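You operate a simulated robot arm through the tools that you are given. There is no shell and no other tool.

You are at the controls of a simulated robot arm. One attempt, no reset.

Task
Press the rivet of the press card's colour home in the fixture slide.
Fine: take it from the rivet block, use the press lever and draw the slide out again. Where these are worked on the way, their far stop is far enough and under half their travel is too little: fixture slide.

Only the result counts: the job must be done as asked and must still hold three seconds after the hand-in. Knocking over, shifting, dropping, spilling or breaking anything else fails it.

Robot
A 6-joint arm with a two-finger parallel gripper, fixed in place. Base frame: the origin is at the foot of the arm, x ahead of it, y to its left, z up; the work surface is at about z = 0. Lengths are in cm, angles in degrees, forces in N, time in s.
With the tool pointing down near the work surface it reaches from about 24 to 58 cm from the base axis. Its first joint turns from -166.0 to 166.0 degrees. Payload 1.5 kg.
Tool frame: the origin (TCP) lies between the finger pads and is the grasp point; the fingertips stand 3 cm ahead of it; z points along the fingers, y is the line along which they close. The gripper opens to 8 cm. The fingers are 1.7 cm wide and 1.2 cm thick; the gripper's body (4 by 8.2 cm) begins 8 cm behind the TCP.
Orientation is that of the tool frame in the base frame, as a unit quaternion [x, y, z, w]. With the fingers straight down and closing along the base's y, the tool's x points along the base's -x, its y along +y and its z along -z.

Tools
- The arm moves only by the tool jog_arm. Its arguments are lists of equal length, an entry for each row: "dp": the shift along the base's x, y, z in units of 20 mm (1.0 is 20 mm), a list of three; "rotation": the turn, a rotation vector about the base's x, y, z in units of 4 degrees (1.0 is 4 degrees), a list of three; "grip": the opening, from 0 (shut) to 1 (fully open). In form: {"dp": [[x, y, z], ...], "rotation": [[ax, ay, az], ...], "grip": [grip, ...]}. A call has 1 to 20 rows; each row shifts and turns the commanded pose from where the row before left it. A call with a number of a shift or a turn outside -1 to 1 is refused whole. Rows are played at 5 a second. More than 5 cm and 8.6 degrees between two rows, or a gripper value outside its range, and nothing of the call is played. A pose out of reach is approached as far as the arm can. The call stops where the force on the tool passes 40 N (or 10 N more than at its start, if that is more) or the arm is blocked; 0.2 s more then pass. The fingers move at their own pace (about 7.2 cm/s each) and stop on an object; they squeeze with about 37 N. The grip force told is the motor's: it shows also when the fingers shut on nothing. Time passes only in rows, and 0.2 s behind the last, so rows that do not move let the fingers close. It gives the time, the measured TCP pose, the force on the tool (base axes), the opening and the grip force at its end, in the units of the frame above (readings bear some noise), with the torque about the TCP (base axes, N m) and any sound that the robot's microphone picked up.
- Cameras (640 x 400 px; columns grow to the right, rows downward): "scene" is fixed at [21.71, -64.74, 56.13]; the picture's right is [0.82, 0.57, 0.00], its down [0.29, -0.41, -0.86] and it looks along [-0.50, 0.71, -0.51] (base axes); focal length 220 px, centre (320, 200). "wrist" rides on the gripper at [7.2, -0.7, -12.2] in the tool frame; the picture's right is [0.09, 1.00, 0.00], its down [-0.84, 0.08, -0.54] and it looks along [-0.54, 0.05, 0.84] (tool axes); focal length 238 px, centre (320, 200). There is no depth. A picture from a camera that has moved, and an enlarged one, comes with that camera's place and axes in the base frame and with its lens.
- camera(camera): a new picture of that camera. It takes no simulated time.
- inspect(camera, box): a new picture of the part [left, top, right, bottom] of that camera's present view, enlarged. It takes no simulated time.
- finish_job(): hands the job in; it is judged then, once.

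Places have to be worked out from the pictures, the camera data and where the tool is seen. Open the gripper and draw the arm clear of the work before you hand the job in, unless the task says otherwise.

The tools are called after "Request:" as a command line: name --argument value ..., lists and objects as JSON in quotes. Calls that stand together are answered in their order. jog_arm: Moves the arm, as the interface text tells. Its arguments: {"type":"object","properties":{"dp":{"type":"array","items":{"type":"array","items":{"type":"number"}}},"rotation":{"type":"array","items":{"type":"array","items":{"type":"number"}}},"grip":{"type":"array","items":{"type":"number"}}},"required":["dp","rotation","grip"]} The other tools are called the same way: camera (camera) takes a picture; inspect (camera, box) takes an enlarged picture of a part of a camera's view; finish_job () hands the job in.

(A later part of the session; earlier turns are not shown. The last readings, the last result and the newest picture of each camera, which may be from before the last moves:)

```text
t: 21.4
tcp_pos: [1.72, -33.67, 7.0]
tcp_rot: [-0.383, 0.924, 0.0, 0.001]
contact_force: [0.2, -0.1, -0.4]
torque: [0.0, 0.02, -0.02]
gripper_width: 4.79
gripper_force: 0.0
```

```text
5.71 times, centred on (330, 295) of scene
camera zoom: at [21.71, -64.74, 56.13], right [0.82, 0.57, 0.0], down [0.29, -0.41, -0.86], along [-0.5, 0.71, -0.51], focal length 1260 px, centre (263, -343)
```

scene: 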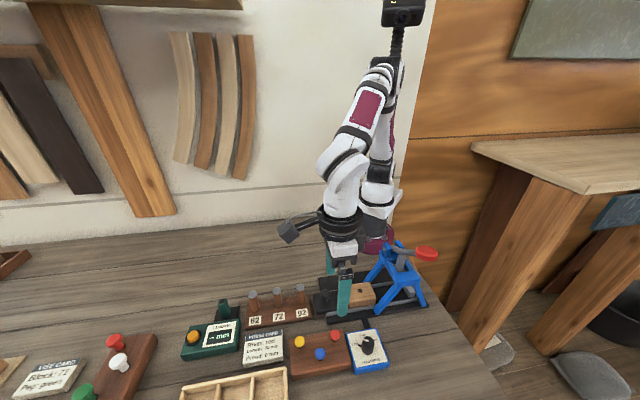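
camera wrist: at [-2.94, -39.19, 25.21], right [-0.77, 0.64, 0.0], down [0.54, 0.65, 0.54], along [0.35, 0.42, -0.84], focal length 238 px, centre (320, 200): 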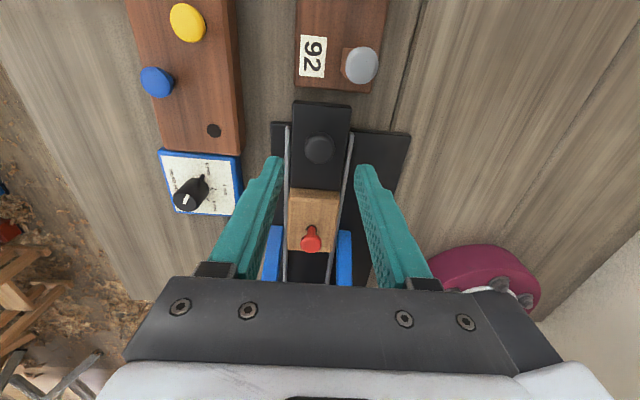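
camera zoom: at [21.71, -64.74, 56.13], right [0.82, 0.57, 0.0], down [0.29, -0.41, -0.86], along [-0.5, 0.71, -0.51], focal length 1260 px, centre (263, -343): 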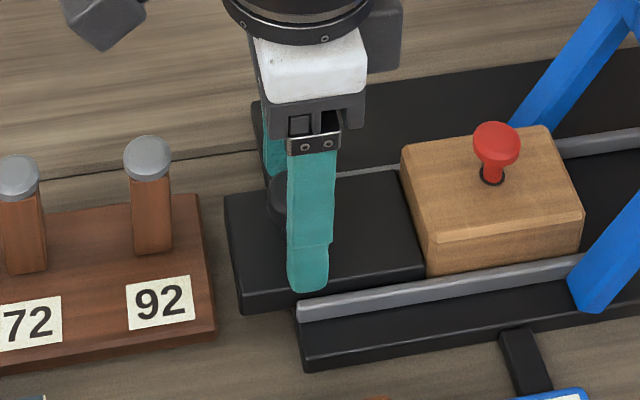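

The knob is centred between the fingers, no contact. I close on it.

Request:
jog_arm --dp '[[0, 0, 0], [0, 0, 0], [0, 0, 0], [0, 0, 0], [0, 0, 0]]' --rotation '[[0, 0, 0], [0, 0, 0], [0, 0, 0], [0, 0, 0], [0, 0, 0]]' --grip '[0.4, 0.2, 0, 0, 0]'

Request:
inspect --camera "wrist" --box '[250, 90, 390, 210]'

```text
t: 22.6
tcp_pos: [1.79, -33.55, 6.95]
tcp_rot: [-0.382, 0.924, 0.0, 0.0]
contact_force: [-16.0, 16.6, 7.4]
torque: [0.36, 0.28, 0.0]
gripper_width: 2.54
gripper_force: 36.8
```

```text
3.33 times, centred on (320, 150) of wrist
camera zoom: at [-2.8, -39.13, 19.11], right [-0.77, 0.64, 0.0], down [0.54, 0.64, 0.54], along [0.35, 0.42, -0.84], focal length 794 px, centre (320, 367)
```

zoom: 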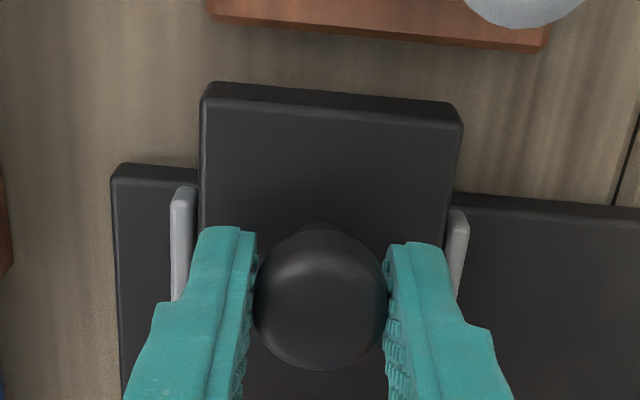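

The cap is held (2.54 cm), with a 23 N side bias from being ~0.1 cm off. I relieve it and push the slide in along (+x,+y) slowly for the first part.

Request:
jog_arm --dp '[[-0.04, 0.04, 0.02], [0.1, 0.1, 0], [0.2, 0.2, 0], [0.25, 0.25, 0], [0.25, 0.25, 0], [0.25, 0.25, 0], [0.2, 0.2, 0], [0, 0, 0]]' --rotation '[[0, 0, 0], [0, 0, 0], [0, 0, 0], [0, 0, 0], [0, 0, 0], [0, 0, 0], [0, 0, 0], [0, 0, 0]]' --grip '[0, 0, 0, 0, 0, 0, 0, 0]'

Request:
camera --camera "wrist"

Request:
inspect --camera "scene" --box '[310, 220, 450, 320]'

```text
t: 24.4
tcp_pos: [4.15, -31.21, 6.85]
tcp_rot: [-0.383, 0.924, -0.001, 0.001]
contact_force: [14.2, -15.4, -23.2]
torque: [-0.33, -0.17, 0.01]
gripper_width: 2.53
gripper_force: 36.9
```

```text
taken
camera wrist: at [-0.34, -36.6, 19.2], right [-0.77, 0.64, 0.0], down [0.54, 0.65, 0.54], along [0.35, 0.42, -0.84], focal length 238 px, centre (320, 200)
```

wrist: 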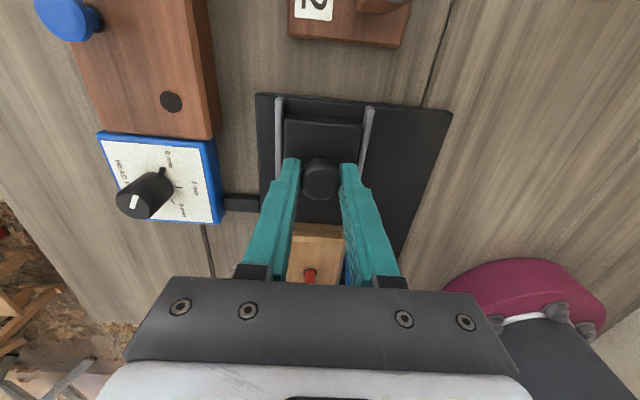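

```text
4.00 times, centred on (380, 270) of scene
camera zoom: at [21.71, -64.74, 56.13], right [0.82, 0.57, 0.0], down [0.29, -0.41, -0.86], along [-0.5, 0.71, -0.51], focal length 882 px, centre (80, -80)
```

zoom: 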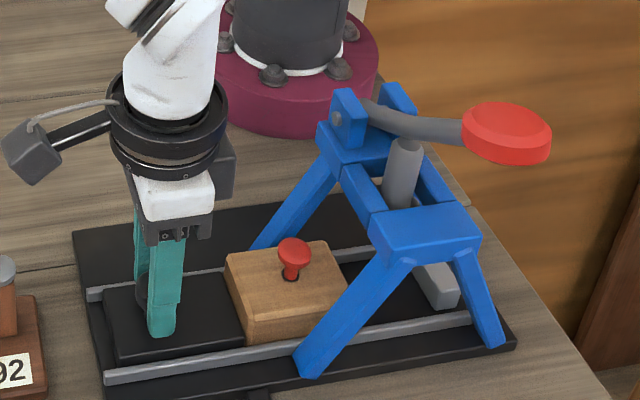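

The slide is in by ~3.5 cm with the rivet upright. The side force has reversed, so the axis is slightly under 45°; I correct (+x,-y) and a hair down, and continue at ~44°.

Request:
jog_arm --dp '[[0.035, -0.035, -0.02], [0.15, 0.145, 0], [0.25, 0.242, 0], [0.25, 0.242, 0], [0.25, 0.242, 0], [0.15, 0.145, 0], [0, 0, 0]]' --rotation '[[0, 0, 0], [0, 0, 0], [0, 0, 0], [0, 0, 0], [0, 0, 0], [0, 0, 0], [0, 0, 0]]' --grip '[0, 0, 0, 0, 0, 0, 0]'

Request:
camera --camera "wrist"

Request:
inspect --camera "scene" --box '[310, 220, 450, 320]'

```text
t: 26.0
tcp_pos: [6.36, -29.22, 6.99]
tcp_rot: [-0.382, 0.924, 0.001, 0.001]
contact_force: [-9.3, 9.0, 31.6]
torque: [0.07, 0.35, 0.02]
gripper_width: 2.52
gripper_force: 37.5
```

```text
taken
camera wrist: at [1.72, -34.58, 19.18], right [-0.77, 0.64, 0.0], down [0.54, 0.65, 0.54], along [0.35, 0.42, -0.84], focal length 238 px, centre (320, 200)
```

wrist: 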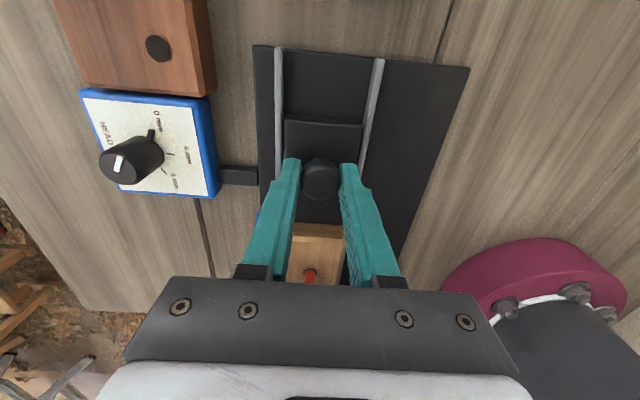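

```text
4.00 times, centred on (380, 270) of scene
camera zoom: at [21.71, -64.74, 56.13], right [0.82, 0.57, 0.0], down [0.29, -0.41, -0.86], along [-0.5, 0.71, -0.51], focal length 882 px, centre (80, -80)
```

zoom: 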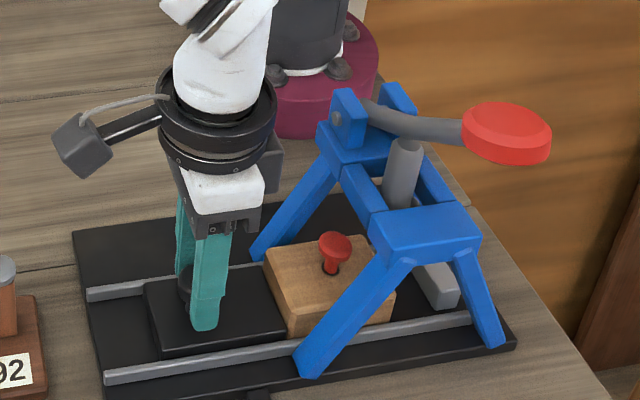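

About 6.4 cm of travel so far; the ram is about 9.7 cm along from the start. I balance the side/vertical load slightly and continue in toward the stop.

Request:
jog_arm --dp '[[-0.012, 0.012, 0.015], [0.15, 0.147, 0], [0.2, 0.197, 0], [0.2, 0.197, 0], [0.2, 0.197, 0], [0.15, 0.147, 0], [0, 0, 0]]' --rotation '[[0, 0, 0], [0, 0, 0], [0, 0, 0], [0, 0, 0], [0, 0, 0], [0, 0, 0], [0, 0, 0]]' --grip '[0, 0, 0, 0, 0, 0, 0]'

Request:
camera --camera "wrist"

Request:
inspect --camera "scene" --box '[310, 220, 450, 320]'

```text
t: 27.6
tcp_pos: [8.04, -27.27, 6.97]
tcp_rot: [-0.383, 0.924, 0.001, 0.001]
contact_force: [-10.9, 12.4, -10.9]
torque: [0.13, 0.25, 0.06]
gripper_width: 2.54
gripper_force: 37.1
```

```text
taken
camera wrist: at [3.52, -32.82, 19.18], right [-0.77, 0.64, 0.0], down [0.54, 0.64, 0.54], along [0.35, 0.42, -0.84], focal length 238 px, centre (320, 200)
```

wrist: 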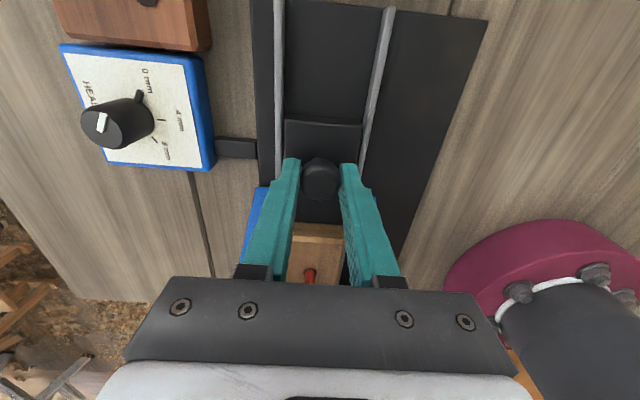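

```text
4.00 times, centred on (380, 270) of scene
camera zoom: at [21.71, -64.74, 56.13], right [0.82, 0.57, 0.0], down [0.29, -0.41, -0.86], along [-0.5, 0.71, -0.51], focal length 882 px, centre (80, -80)
```

zoom: 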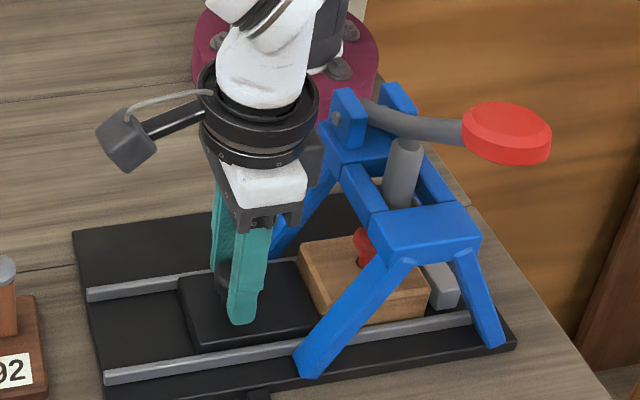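

Travel is ~8.9 cm and there is no push resistance yet; the block is close to the grey end stop. I continue in small steps until it stops.

Request:
jog_arm --dp '[[-0.015, 0.015, -0.005], [0.1, 0.098, 0], [0.1, 0.098, 0], [0.1, 0.098, 0], [0.1, 0.098, 0], [0.1, 0.098, 0], [0, 0, 0]]' --rotation '[[0, 0, 0], [0, 0, 0], [0, 0, 0], [0, 0, 0], [0, 0, 0], [0, 0, 0], [0, 0, 0]]' --grip '[0, 0, 0, 0, 0, 0, 0]'

Request:
inspect --camera "scene" --box '[310, 220, 450, 320]'

```text
t: 28.9
tcp_pos: [8.82, -26.53, 7.02]
tcp_rot: [-0.383, 0.924, -0.001, 0.0]
contact_force: [-10.3, -2.2, 1.9]
torque: [-0.07, 0.24, -0.04]
gripper_width: 2.51
gripper_force: 36.7
stopped in row 6: the force on the tool passed its limit at 45 N (the readings are from after the stop); the commanded pose is now the measured one
```

```text
4.00 times, centred on (380, 270) of scene
camera zoom: at [21.71, -64.74, 56.13], right [0.82, 0.57, 0.0], down [0.29, -0.41, -0.86], along [-0.5, 0.71, -0.51], focal length 882 px, centre (80, -80)
```

zoom: 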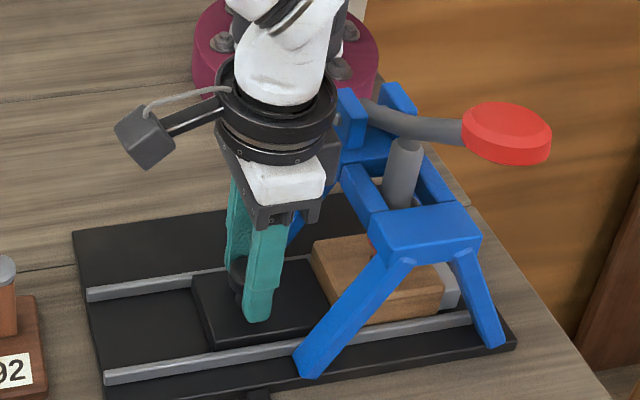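

The slide hit its far stop (45 N, block against the grey end stop) after about 9.9 cm. I release the knob and raise the gripper.

Request:
jog_arm --dp '[[0, 0, 0], [0, 0, 0], [0, 0, 0], [0, 0, 0.6], [0, 0, 0.9], [0, 0, 0.9], [0, 0, 0.9], [0, 0, 0.9], [0, 0, 0.9], [0, 0, 0.9], [0, 0, 0.9], [0, 0, 0]]' --rotation '[[0, 0, 0], [0, 0, 0], [0, 0, 0], [0, 0, 0], [0, 0, 0], [0, 0, 0], [0, 0, 0], [0, 0, 0], [0, 0, 0], [0, 0, 0], [0, 0, 0], [0, 0, 0]]' --grip '[0.3, 0.5, 0.6, 0.6, 0.6, 0.6, 0.6, 0.6, 0.6, 0.6, 0.6, 0.6]'

Request:
camera --camera "wrist"

Request:
camera --camera "scene"

Request:
inspect --camera "scene" --box '[310, 220, 450, 320]'

```text
t: 31.5
tcp_pos: [8.81, -26.51, 20.74]
tcp_rot: [-0.383, 0.924, -0.001, 0.001]
contact_force: [0.4, 0.7, -0.3]
torque: [0.01, 0.03, -0.01]
gripper_width: 4.83
gripper_force: 0.0
```

```text
taken
camera wrist: at [4.25, -31.98, 33.02], right [-0.77, 0.64, 0.0], down [0.54, 0.65, 0.54], along [0.35, 0.42, -0.84], focal length 238 px, centre (320, 200)
```

wrist: 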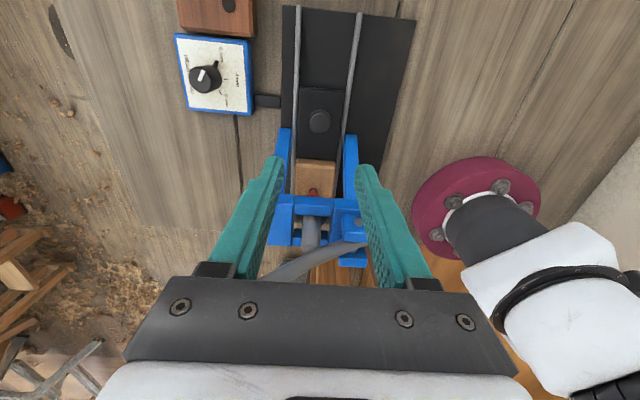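

```text
taken
```

scene: 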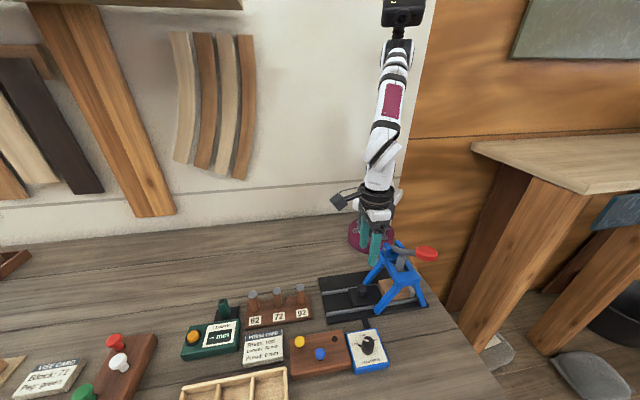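

```text
4.00 times, centred on (380, 270) of scene
camera zoom: at [21.71, -64.74, 56.13], right [0.82, 0.57, 0.0], down [0.29, -0.41, -0.86], along [-0.5, 0.71, -0.51], focal length 882 px, centre (80, -80)
```

zoom: 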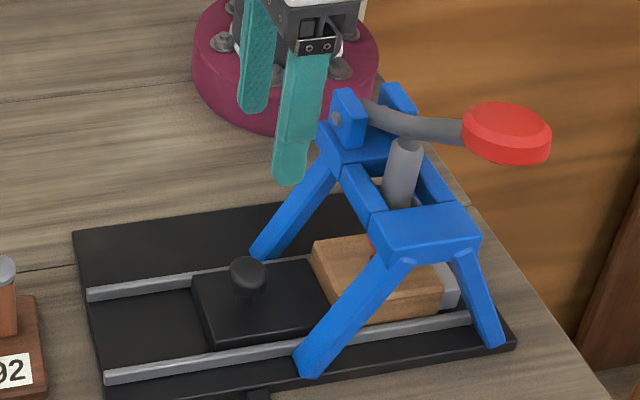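

Slide is at the stop with the rivet under the ram. I raise clear and move over the lever's red knob, estimated near (20.3, -25, 24), with the gripper closing, to look at it from above.

Request:
jog_arm --dp '[[0, 0, 0.9], [0, 0, 0.95], [0, 0, 0.95], [0, 0, 0.95], [0, 0, 0.95], [0, 0, 0.95], [0, 0, 0.95], [0, 0, 0.95], [0.9, 0.12, 0], [0.95, 0.125, 0], [0.95, 0.125, 0], [0.95, 0.125, 0], [0.95, 0.125, 0], [0.95, 0.125, 0], [0, 0, 0]]' --rotation '[[0, 0, 0], [0, 0, 0], [0, 0, 0], [0, 0, 0], [0, 0, 0], [0, 0, 0], [0, 0, 0], [0, 0, 0], [0, 0, 0], [0, 0, 0], [0, 0, 0], [0, 0, 0], [0, 0, 0], [0, 0, 0], [0, 0, 0]]' --grip '[0.6, 0.6, 0.6, 0.6, 0.6, 0.6, 0.6, 0.6, 0.6, 0.6, 0.6, 0.6, 0.6, 0.6, 0.6]'

Request:
camera --camera "wrist"

Request:
camera --camera "scene"

```text
t: 34.7
tcp_pos: [20.13, -25.0, 35.88]
tcp_rot: [-0.384, 0.923, -0.001, 0.0]
contact_force: [-0.6, -1.0, 0.2]
torque: [-0.01, 0.0, 0.02]
gripper_width: 4.81
gripper_force: 0.2
```

```text
taken
camera wrist: at [15.63, -30.5, 48.18], right [-0.77, 0.64, 0.0], down [0.54, 0.65, 0.54], along [0.35, 0.42, -0.84], focal length 238 px, centre (320, 200)
```

wrist: 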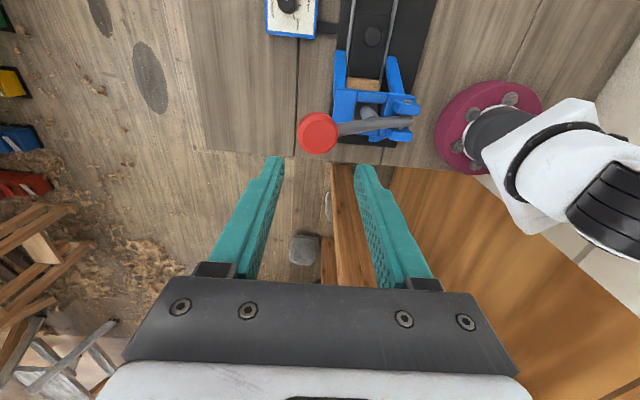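

```text
taken
```

scene: 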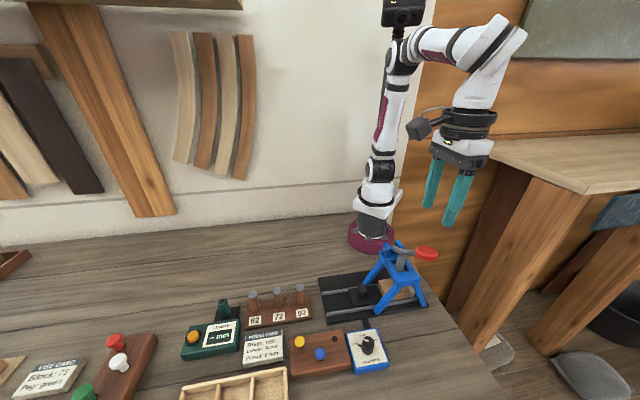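

The red knob shows close to the tool axis. I zoom in for its shape and the lever's pivot.

Request:
inspect --camera "wrist" --box '[280, 40, 440, 170]'

Request:
inspect --camera "scene" --box '[370, 225, 450, 285]'

```text
3.08 times, centred on (360, 105) of wrist
camera zoom: at [15.63, -30.5, 48.18], right [-0.77, 0.64, 0.0], down [0.54, 0.65, 0.54], along [0.35, 0.42, -0.84], focal length 733 px, centre (197, 492)
```

zoom: 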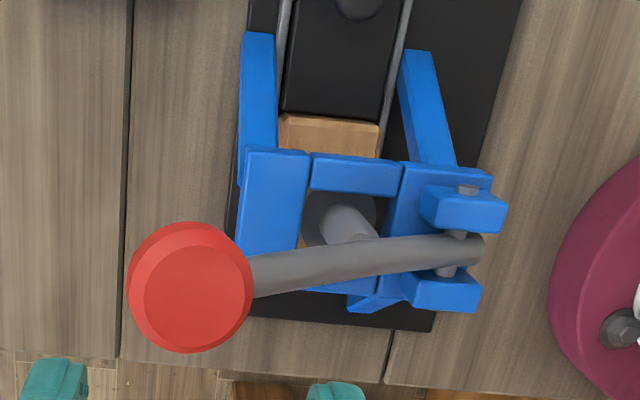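

```text
6.67 times, centred on (410, 255) of scene
camera zoom: at [21.71, -64.74, 56.13], right [0.82, 0.57, 0.0], down [0.29, -0.41, -0.86], along [-0.5, 0.71, -0.51], focal length 1470 px, centre (-280, -167)
```

zoom: 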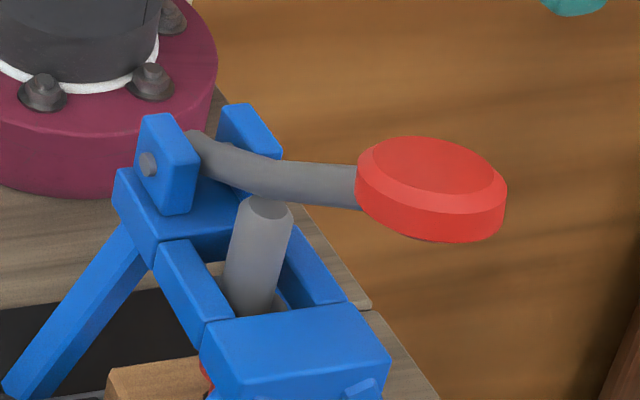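

The lever pivots at about (11.8, -16.4, 15) about an axis parallel to the slide; the red disc (4 cm wide) has its top centre near (20.6, -24.7, 24.7). I close the fingers and come down over the disc centre to about 0.6 cm above it.

Request:
jog_arm --dp '[[0.046, 0.026, 0], [0.046, 0.026, -0.9], [0.046, 0.026, -0.95], [0.046, 0.026, -0.95], [0, 0, -0.9], [0, 0, 0]]' --rotation '[[0, 0, 0], [0, 0, 0], [0, 0, 0], [0, 0, 0], [0, 0, 0], [0, 0, 0]]' --grip '[0, 0, 0, 0, 0, 0]'

Request:
camera --camera "wrist"

Request:
inspect --camera "scene" --box '[360, 200, 460, 290]'

```text
t: 36.1
tcp_pos: [20.55, -24.86, 28.39]
tcp_rot: [-0.384, 0.923, -0.002, 0.001]
contact_force: [0.1, -0.3, 0.5]
torque: [0.01, -0.01, -0.02]
gripper_width: 0.01
gripper_force: 21.6
```

```text
taken
camera wrist: at [15.98, -30.35, 40.68], right [-0.77, 0.64, 0.0], down [0.54, 0.65, 0.54], along [0.35, 0.42, -0.84], focal length 238 px, centre (320, 200)
```

wrist: 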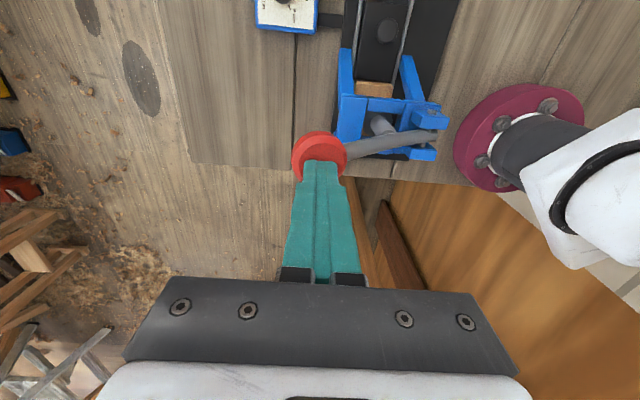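

```text
4.44 times, centred on (410, 245) of scene
camera zoom: at [21.71, -64.74, 56.13], right [0.82, 0.57, 0.0], down [0.29, -0.41, -0.86], along [-0.5, 0.71, -0.51], focal length 980 px, centre (-80, 0)
```

zoom: 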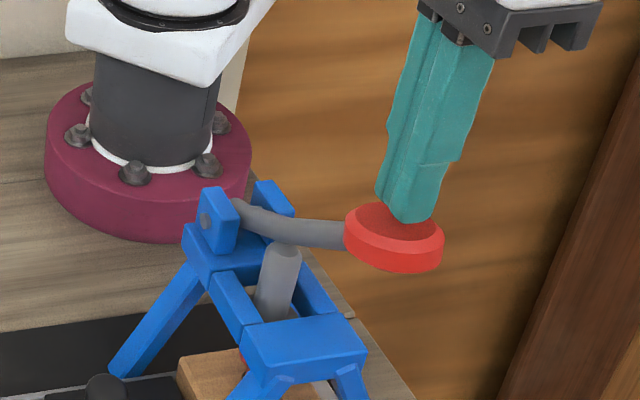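

The closed fingertips sit just above the disc centre. I push down, following the lever's arc (outward along (+x,-y) while descending), for the first ~9°.

Request:
jog_arm --dp '[[0, 0, -0.2], [0, 0, -0.2], [0.12, -0.12, -0.23], [0.12, -0.12, -0.24], [0.12, -0.12, -0.25], [0.11, -0.11, -0.25], [0, 0, 0]]' --rotation '[[0, 0, 0], [0, 0, 0], [0, 0, 0], [0, 0, 0], [0, 0, 0], [0, 0, 0], [0, 0, 0]]' --grip '[0, 0, 0, 0, 0, 0, 0]'

Request:
camera --camera "wrist"

Request:
inspect --camera "scene" --box '[360, 200, 460, 290]'

```text
t: 37.7
tcp_pos: [21.5, -25.78, 25.67]
tcp_rot: [-0.383, 0.924, -0.002, 0.001]
contact_force: [1.9, -0.4, 2.8]
torque: [-0.07, -0.09, 0.03]
gripper_width: 0.0
gripper_force: 22.2
```

```text
taken
camera wrist: at [16.91, -31.28, 38.02], right [-0.77, 0.64, 0.0], down [0.53, 0.65, 0.54], along [0.35, 0.42, -0.84], focal length 238 px, centre (320, 200)
```

wrist: 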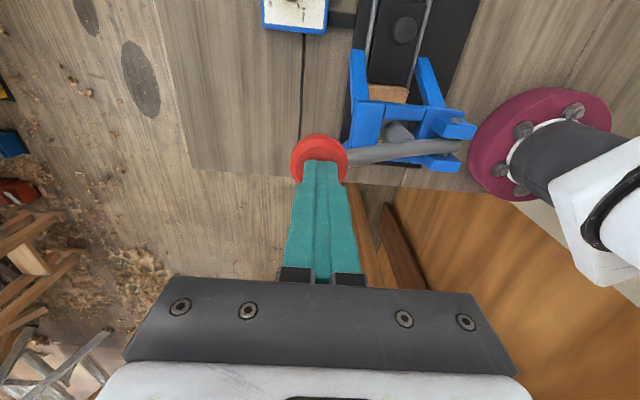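

```text
4.44 times, centred on (410, 245) of scene
camera zoom: at [21.71, -64.74, 56.13], right [0.82, 0.57, 0.0], down [0.29, -0.41, -0.86], along [-0.5, 0.71, -0.51], focal length 980 px, centre (-80, 0)
```

zoom: 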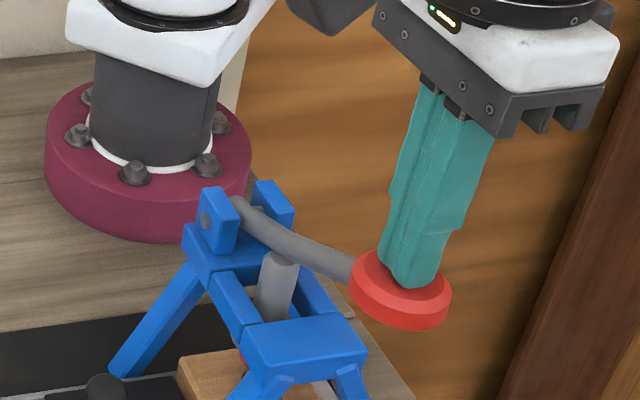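

The lever follows with only ~3 N. I continue along the arc for the next ~10°.

Request:
jog_arm --dp '[[0.09, -0.09, -0.24], [0.085, -0.085, -0.25], [0.08, -0.08, -0.25], [0.075, -0.075, -0.25], [0.075, -0.075, -0.25], [0, 0, 0]]' --rotation '[[0, 0, 0], [0, 0, 0], [0, 0, 0], [0, 0, 0], [0, 0, 0], [0, 0, 0]]' --grip '[0, 0, 0, 0, 0, 0]'

Request:
camera --camera "wrist"

Request:
inspect --camera "scene" --box '[360, 220, 460, 310]'

```text
t: 39.1
tcp_pos: [22.33, -26.51, 23.21]
tcp_rot: [-0.383, 0.924, -0.001, 0.001]
contact_force: [-0.4, -3.1, 3.0]
torque: [-0.11, 0.04, 0.02]
gripper_width: 0.0
gripper_force: 21.8
```

```text
taken
camera wrist: at [17.76, -32.07, 35.51], right [-0.77, 0.64, 0.0], down [0.54, 0.65, 0.54], along [0.35, 0.42, -0.84], focal length 238 px, centre (320, 200)
```

wrist: 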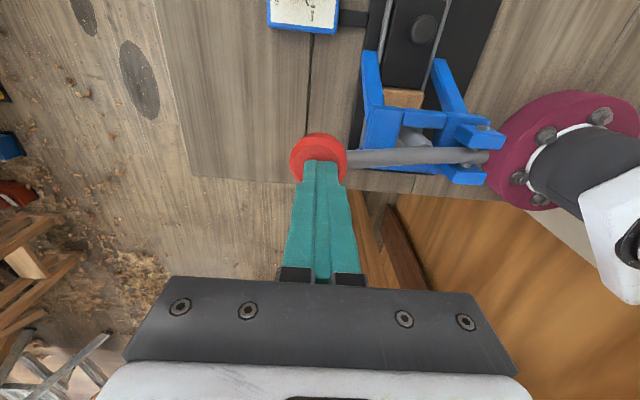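

```text
4.44 times, centred on (410, 265) of scene
camera zoom: at [21.71, -64.74, 56.13], right [0.82, 0.57, 0.0], down [0.29, -0.41, -0.86], along [-0.5, 0.71, -0.51], focal length 980 px, centre (-80, -89)
```

zoom: 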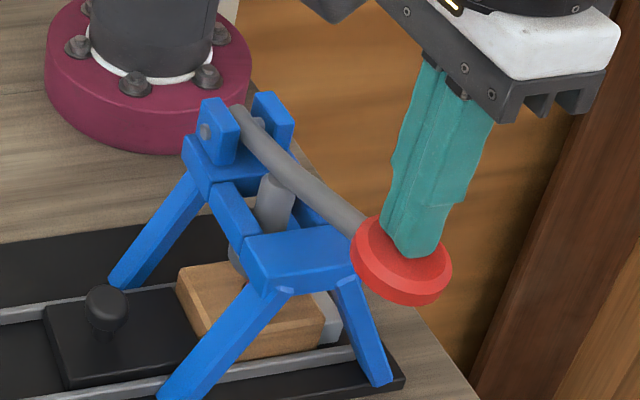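

Still light (3 N); the ram is now coming down toward the rivet. I continue along the arc in smaller steps.

Request:
jog_arm --dp '[[0.06, -0.06, -0.22], [0.055, -0.055, -0.22], [0.05, -0.05, -0.22], [0.045, -0.045, -0.22], [0.04, -0.04, -0.22], [0, 0, 0]]' --rotation '[[0, 0, 0], [0, 0, 0], [0, 0, 0], [0, 0, 0], [0, 0, 0], [0, 0, 0]]' --grip '[0, 0, 0, 0, 0, 0]'

Request:
camera --camera "wrist"

Request:
inspect --camera "scene" --box '[360, 220, 460, 310]'

```text
t: 40.5
tcp_pos: [22.7, -27.03, 21.06]
tcp_rot: [-0.383, 0.924, 0.0, 0.0]
contact_force: [9.5, -6.0, 5.3]
torque: [-0.2, -0.25, 0.0]
gripper_width: 0.0
gripper_force: 21.4
```

```text
taken
camera wrist: at [18.21, -32.55, 33.3], right [-0.77, 0.64, 0.0], down [0.54, 0.65, 0.54], along [0.35, 0.42, -0.84], focal length 238 px, centre (320, 200)
```

wrist: 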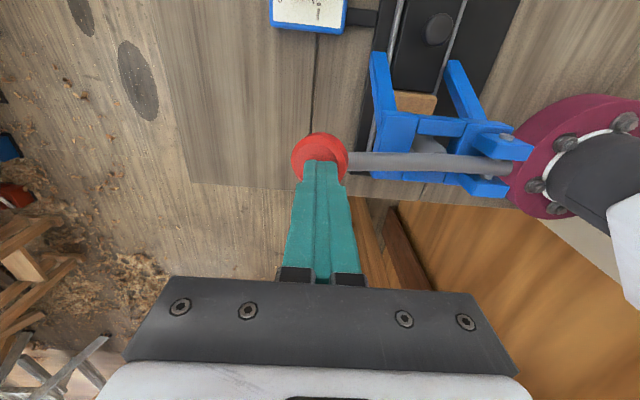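

```text
4.44 times, centred on (410, 265) of scene
camera zoom: at [21.71, -64.74, 56.13], right [0.82, 0.57, 0.0], down [0.29, -0.41, -0.86], along [-0.5, 0.71, -0.51], focal length 980 px, centre (-80, -89)
```

zoom: 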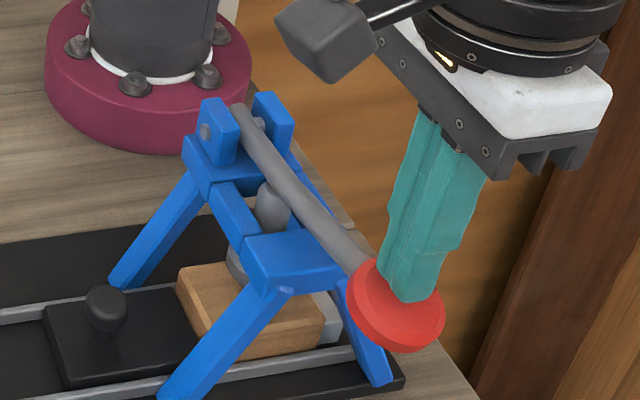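

Force is now ~12 N, mostly outward from the tilting disc. I continue down with small outward shift, watching for the pressing resistance and the stop.

Request:
jog_arm --dp '[[0.05, -0.05, -0.15], [0.03, -0.03, -0.18], [0.03, -0.03, -0.18], [0.02, -0.02, -0.18], [0, 0, 0]]' --rotation '[[0, 0, 0], [0, 0, 0], [0, 0, 0], [0, 0, 0], [0, 0, 0]]' --grip '[0, 0, 0, 0, 0]'

Request:
camera --camera "wrist"

Request:
inspect --camera "scene" --box '[360, 230, 460, 320]'

```text
t: 41.7
tcp_pos: [23.0, -27.35, 19.49]
tcp_rot: [-0.383, 0.924, -0.002, 0.0]
contact_force: [3.0, -0.2, 1.5]
torque: [-0.01, -0.03, 0.02]
gripper_width: 0.0
gripper_force: 21.1
```

```text
taken
camera wrist: at [18.44, -32.83, 31.88], right [-0.77, 0.64, 0.0], down [0.54, 0.65, 0.54], along [0.35, 0.42, -0.84], focal length 238 px, centre (320, 200)
```

wrist: 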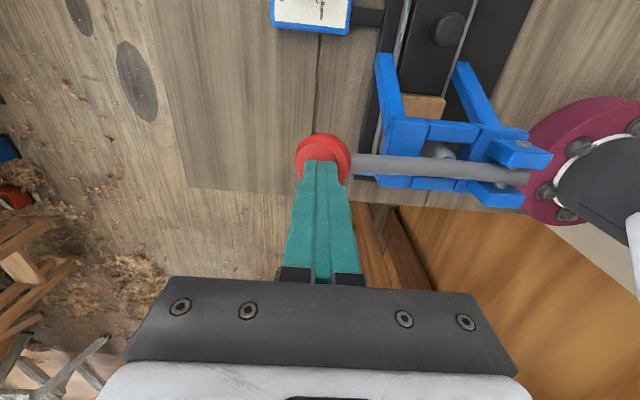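

```text
4.44 times, centred on (410, 275) of scene
camera zoom: at [21.71, -64.74, 56.13], right [0.82, 0.57, 0.0], down [0.29, -0.41, -0.86], along [-0.5, 0.71, -0.51], focal length 980 px, centre (-80, -133)
```

zoom: 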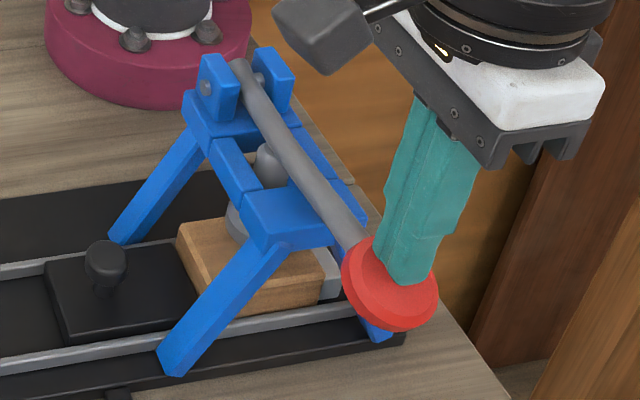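

The disc now slopes outward, so I tilt the tool by ~20° about the slide axis (keeping the tips on the disc centre) so that the push stays square to the disc.

Request:
jog_arm --dp '[[0.075, -0.075, -0.005], [0.075, -0.075, -0.01], [0.074, -0.074, -0.02], [0.073, -0.073, -0.03], [0.072, -0.072, -0.03], [0, 0, 0]]' --rotation '[[0.7, 0.7, 0], [0.7, 0.7, 0], [0.7, 0.7, 0], [0.7, 0.7, 0], [0.7, 0.7, 0], [0, 0, 0]]' --grip '[0, 0, 0, 0, 0, 0]'

Request:
camera --camera "wrist"

Request:
inspect --camera "scene" --box '[360, 230, 460, 320]'

```text
t: 43.1
tcp_pos: [23.68, -28.12, 19.46]
tcp_rot: [-0.378, 0.91, 0.158, -0.065]
contact_force: [-0.5, -1.7, 0.9]
torque: [-0.02, 0.05, 0.07]
gripper_width: 0.01
gripper_force: 21.2
```

```text
taken
camera wrist: at [22.08, -36.49, 30.82], right [-0.73, 0.6, 0.34], down [0.67, 0.52, 0.54], along [0.15, 0.62, -0.77], focal length 238 px, centre (320, 200)
```

wrist: 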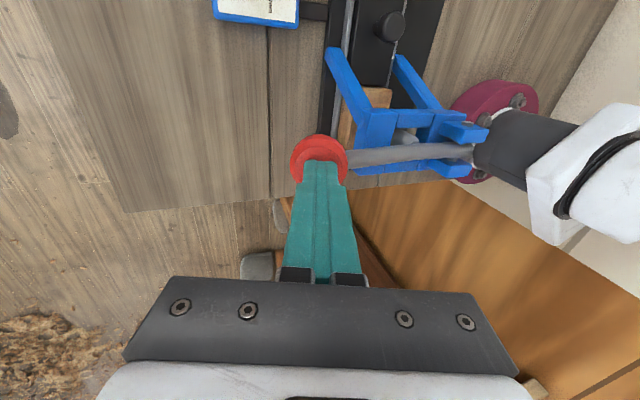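

```text
4.44 times, centred on (410, 275) of scene
camera zoom: at [21.71, -64.74, 56.13], right [0.82, 0.57, 0.0], down [0.29, -0.41, -0.86], along [-0.5, 0.71, -0.51], focal length 980 px, centre (-80, -133)
```

zoom: 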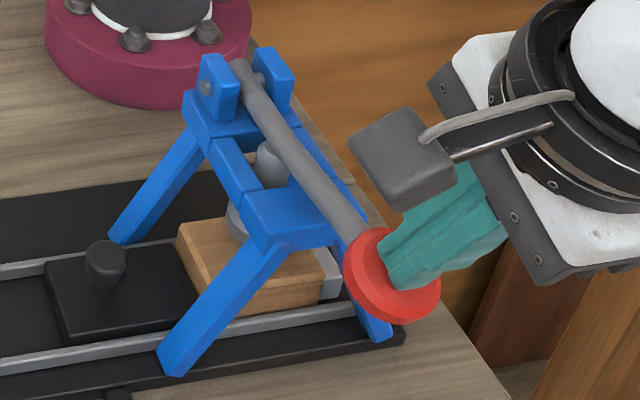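

The tips sit on the disc, square to it, with almost no load. I push further down in small steps.

Request:
jog_arm --dp '[[0.01, -0.01, -0.15], [0.01, -0.01, -0.15], [0.005, -0.005, -0.15], [0, 0, -0.15], [0, 0, -0.15], [0, 0, 0]]' --rotation '[[0.1, 0.1, 0], [0.1, 0.1, 0], [0.1, 0.1, 0], [0.1, 0.1, 0], [0.1, 0.1, 0], [0, 0, 0]]' --grip '[0, 0, 0, 0, 0, 0]'

Request:
inspect --camera "wrist" --box '[260, 60, 500, 220]'

Request:
inspect --camera "scene" --box '[350, 230, 450, 320]'

```text
t: 44.5
tcp_pos: [23.72, -28.14, 17.86]
tcp_rot: [-0.376, 0.906, 0.18, -0.075]
contact_force: [9.7, -12.3, 5.8]
torque: [-0.19, -0.17, 0.05]
gripper_width: 0.0
gripper_force: 21.1
```

```text
2.50 times, centred on (380, 140) of wrist
camera zoom: at [22.51, -36.87, 28.99], right [-0.72, 0.58, 0.38], down [0.69, 0.5, 0.53], along [0.12, 0.64, -0.76], focal length 596 px, centre (170, 350)
```

zoom: 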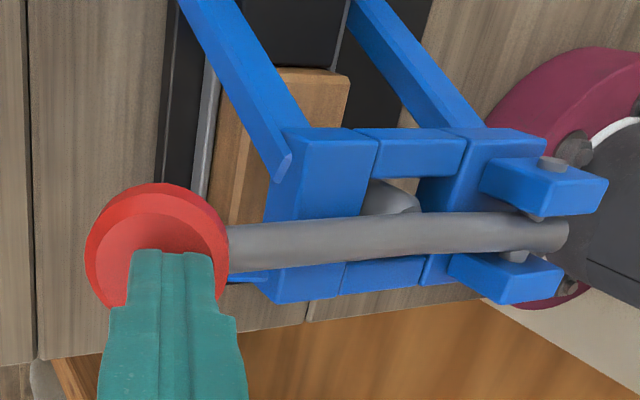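

```text
4.44 times, centred on (400, 275) of scene
camera zoom: at [21.71, -64.74, 56.13], right [0.82, 0.57, 0.0], down [0.29, -0.41, -0.86], along [-0.5, 0.71, -0.51], focal length 980 px, centre (-36, -133)
```

zoom: 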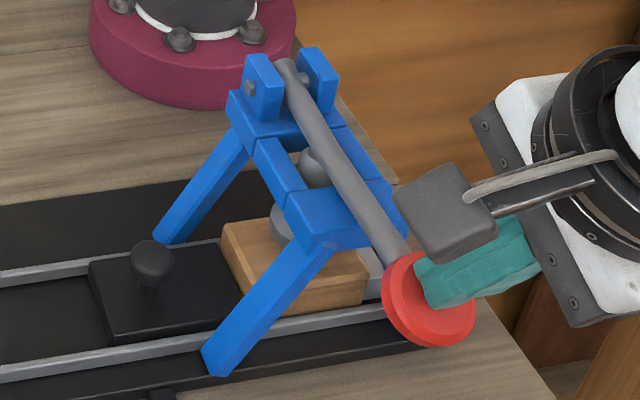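

Lever rotated ~38°, load 17 N mostly outward friction because my tips sit ~0.3 cm inward of the disc centre. I shift outward and continue pushing down while tilting with the lever.

Request:
jog_arm --dp '[[0.09, -0.09, -0.02], [0.02, -0.02, -0.14], [0.018, -0.018, -0.14], [0.016, -0.016, -0.14], [0.014, -0.014, -0.14], [0, 0, 0]]' --rotation '[[0, 0, 0], [0.2, 0.2, 0], [0.2, 0.2, 0], [0.2, 0.2, 0], [0.2, 0.2, 0], [0, 0, 0]]' --grip '[0, 0, 0, 0, 0, 0]'

Request:
inspect --camera "wrist" --box '[260, 60, 500, 220]'

Request:
inspect --camera "scene" --box '[350, 230, 450, 320]'

```text
t: 45.9
tcp_pos: [24.22, -28.44, 16.81]
tcp_rot: [-0.374, 0.898, 0.216, -0.09]
contact_force: [5.5, -1.4, 2.0]
torque: [-0.02, -0.09, -0.06]
gripper_width: 0.0
gripper_force: 21.0
```

```text
2.50 times, centred on (380, 140) of wrist
camera zoom: at [23.48, -37.78, 27.41], right [-0.69, 0.56, 0.45], down [0.72, 0.47, 0.52], along [0.08, 0.68, -0.73], focal length 596 px, centre (170, 350)
```

zoom: 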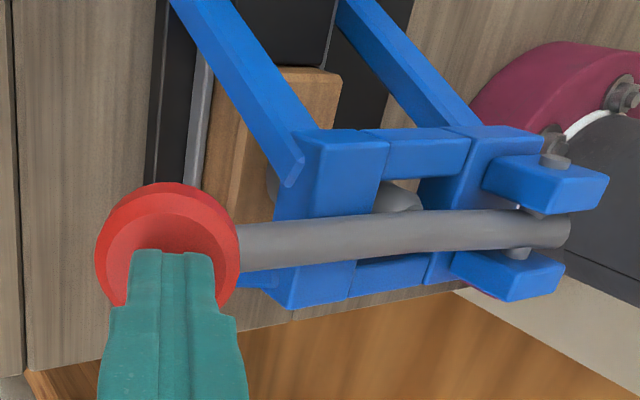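

```text
4.44 times, centred on (400, 275) of scene
camera zoom: at [21.71, -64.74, 56.13], right [0.82, 0.57, 0.0], down [0.29, -0.41, -0.86], along [-0.5, 0.71, -0.51], focal length 980 px, centre (-36, -133)
```

zoom: 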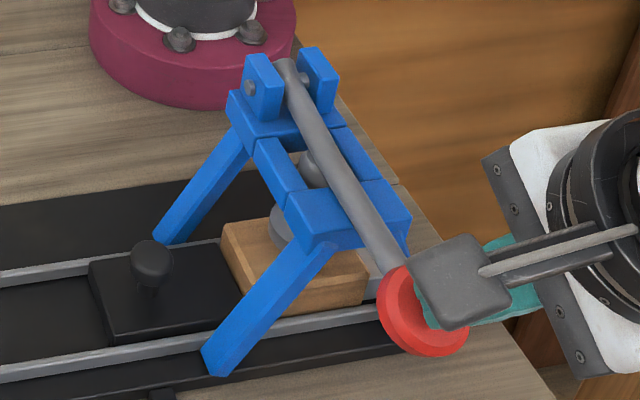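

Load is low again and the lever keeps turning (about 42° from start). I continue the same motion.

Request:
jog_arm --dp '[[0.02, -0.02, -0.13], [0.015, -0.015, -0.14], [0.012, -0.012, -0.14], [0.01, -0.01, -0.14], [0.008, -0.008, -0.14], [0, 0, 0]]' --rotation '[[0.2, 0.2, 0], [0.2, 0.2, 0], [0.2, 0.2, 0], [0.2, 0.2, 0], [0.2, 0.2, 0], [0, 0, 0]]' --grip '[0, 0, 0, 0, 0, 0]'

Request:
inspect --camera "wrist" --box '[260, 60, 500, 220]'

Request:
inspect --camera "scene" --box '[350, 230, 450, 320]'

```text
t: 47.0
tcp_pos: [24.33, -28.57, 15.88]
tcp_rot: [-0.366, 0.89, 0.251, -0.103]
contact_force: [-4.1, -0.4, 26.5]
torque: [0.38, 0.52, 0.07]
gripper_width: 0.04
gripper_force: 20.6
stopped in row 5: the force on the tool passed its limit at 45 N (the readings are from after the stop); the commanded pose is now the measured one
```

```text
2.50 times, centred on (380, 140) of wrist
camera zoom: at [24.15, -38.5, 26.02], right [-0.66, 0.54, 0.52], down [0.75, 0.44, 0.5], along [0.04, 0.72, -0.69], focal length 596 px, centre (170, 350)
```

zoom: 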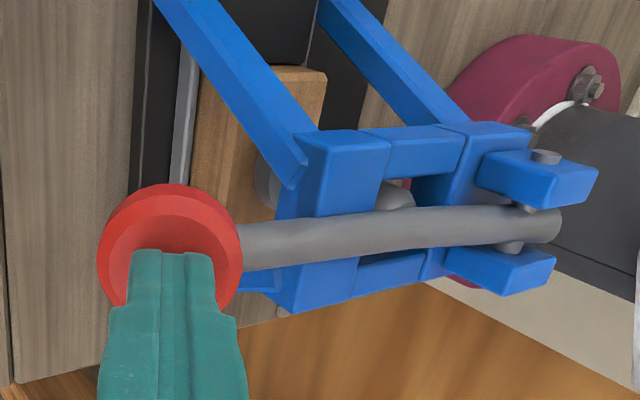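

```text
4.44 times, centred on (400, 275) of scene
camera zoom: at [21.71, -64.74, 56.13], right [0.82, 0.57, 0.0], down [0.29, -0.41, -0.86], along [-0.5, 0.71, -0.51], focal length 980 px, centre (-36, -133)
```

zoom: 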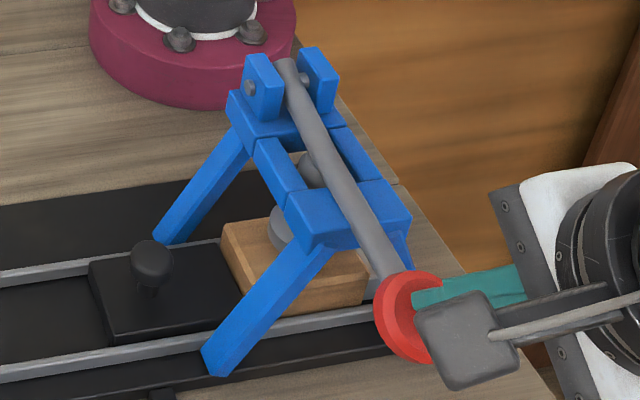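

A force of 45 N stopped the move - either the rivet's press resistance or the lever's stop. I zoom in to see which.

Request:
inspect --camera "scene" --box '[395, 265, 435, 295]'

Request:
inspect --camera "wrist" --box '[340, 80, 440, 190]'

Request:
inspect --camera "scene" --box '[380, 235, 430, 300]'

```text
13.33 times, centred on (415, 280) of scene
camera zoom: at [21.71, -64.74, 56.13], right [0.82, 0.57, 0.0], down [0.29, -0.41, -0.86], along [-0.5, 0.71, -0.51], focal length 2940 px, centre (-947, -867)
```

zoom: 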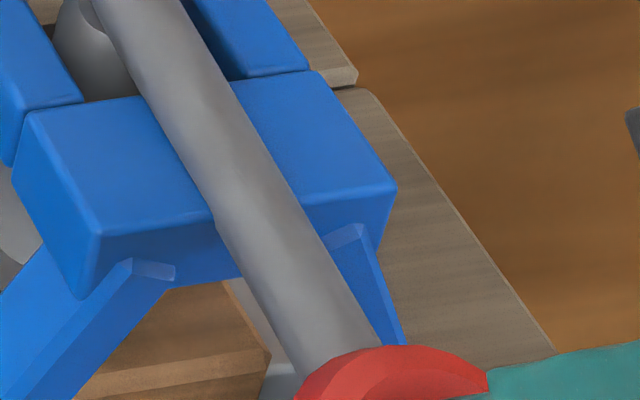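

```text
3.64 times, centred on (390, 135) of wrist
camera zoom: at [24.15, -38.5, 26.02], right [-0.66, 0.54, 0.52], down [0.75, 0.44, 0.5], along [0.04, 0.72, -0.69], focal length 867 px, centre (66, 436)
```

zoom: 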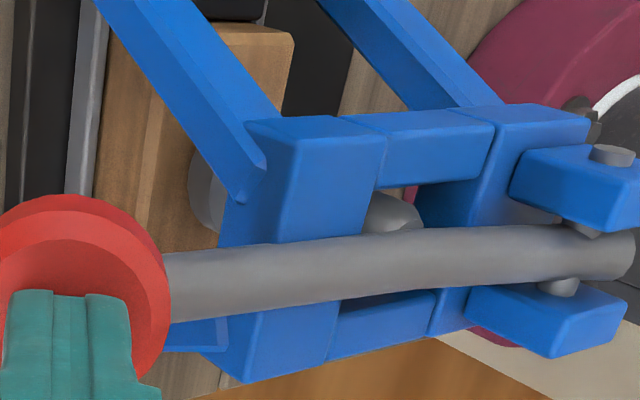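

```text
6.15 times, centred on (405, 268) of scene
camera zoom: at [21.71, -64.74, 56.13], right [0.82, 0.57, 0.0], down [0.29, -0.41, -0.86], along [-0.5, 0.71, -0.51], focal length 1357 px, centre (-203, -215)
```

zoom: 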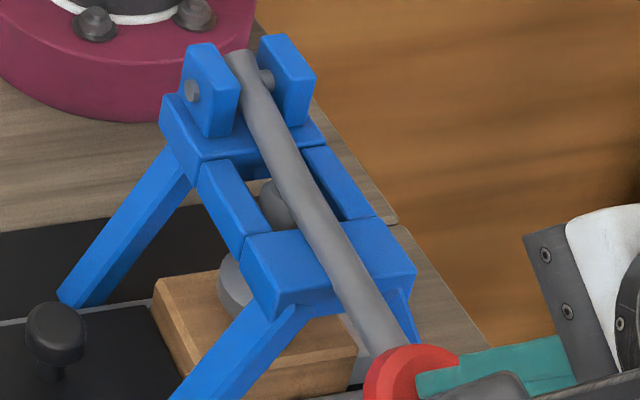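

The lever is close to the front plate and has turned ~45°. I press again in tiny steps to see whether it moves further.

Request:
jog_arm --dp '[[0, 0, -0.05], [0, 0, -0.05], [0, 0, -0.05], [0, 0, 0]]' --rotation '[[0, 0, 0], [0, 0, 0], [0, 0, 0], [0, 0, 0]]' --grip '[0, 0, 0, 0]'

Request:
inspect --camera "scene" --box '[380, 235, 430, 300]'

```text
t: 47.5
tcp_pos: [24.3, -28.6, 15.78]
tcp_rot: [-0.367, 0.89, 0.249, -0.103]
contact_force: [-2.4, -0.6, 25.9]
torque: [0.4, 0.5, 0.04]
gripper_width: 0.0
gripper_force: 21.1
stopped in row 2: the force on the tool passed its limit at 42 N (the readings are from after the stop); the commanded pose is now the measured one
```

```text
6.15 times, centred on (405, 268) of scene
camera zoom: at [21.71, -64.74, 56.13], right [0.82, 0.57, 0.0], down [0.29, -0.41, -0.86], along [-0.5, 0.71, -0.51], focal length 1357 px, centre (-203, -215)
```

zoom: 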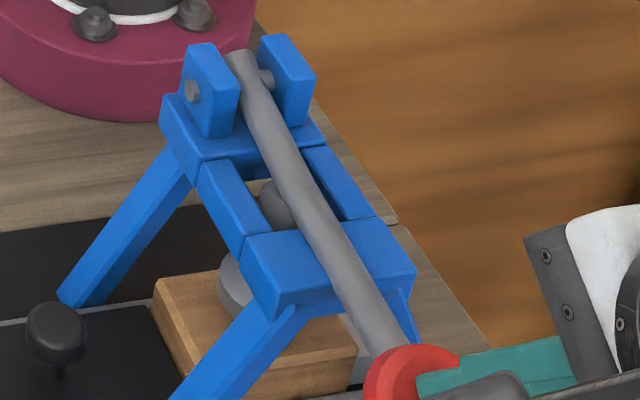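

No further movement: the lever is at its hard stop. I back off upward a little to see whether the lever springs back or stays.

Request:
jog_arm --dp '[[0.03, -0.03, 0.2], [0.05, -0.05, 0.3], [0.05, -0.05, 0.3], [0.05, -0.05, 0.3], [0, 0, 0], [0, 0, 0]]' --rotation '[[0, 0, 0], [0, 0, 0], [0, 0, 0], [0, 0, 0], [0, 0, 0], [0, 0, 0]]' --grip '[0, 0, 0, 0, 0, 0]'

Request:
inspect --camera "scene" --box '[360, 220, 460, 310]'

Request:
camera --camera "wrist"

```text
t: 48.9
tcp_pos: [24.76, -28.95, 18.04]
tcp_rot: [-0.368, 0.89, 0.25, -0.103]
contact_force: [0.3, 0.1, 1.1]
torque: [0.03, -0.02, 0.02]
gripper_width: 0.03
gripper_force: 21.1
```

```text
4.44 times, centred on (410, 265) of scene
camera zoom: at [21.71, -64.74, 56.13], right [0.82, 0.57, 0.0], down [0.29, -0.41, -0.86], along [-0.5, 0.71, -0.51], focal length 980 px, centre (-80, -89)
```

zoom: 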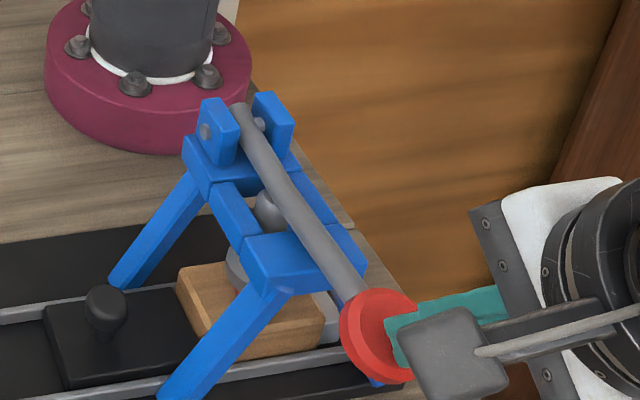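

```text
taken
camera wrist: at [24.55, -38.82, 28.08], right [-0.66, 0.54, 0.52], down [0.75, 0.44, 0.5], along [0.04, 0.72, -0.69], focal length 238 px, centre (320, 200)
```

wrist: 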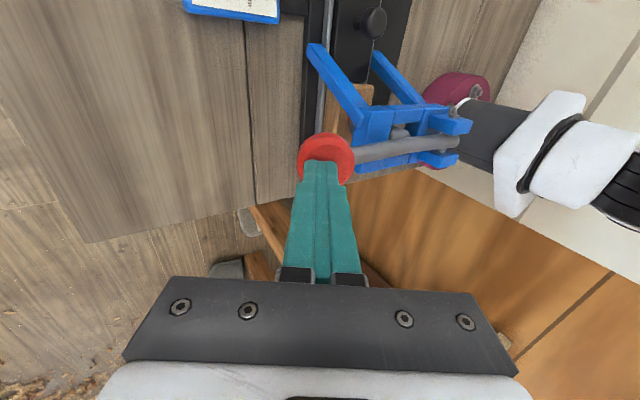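

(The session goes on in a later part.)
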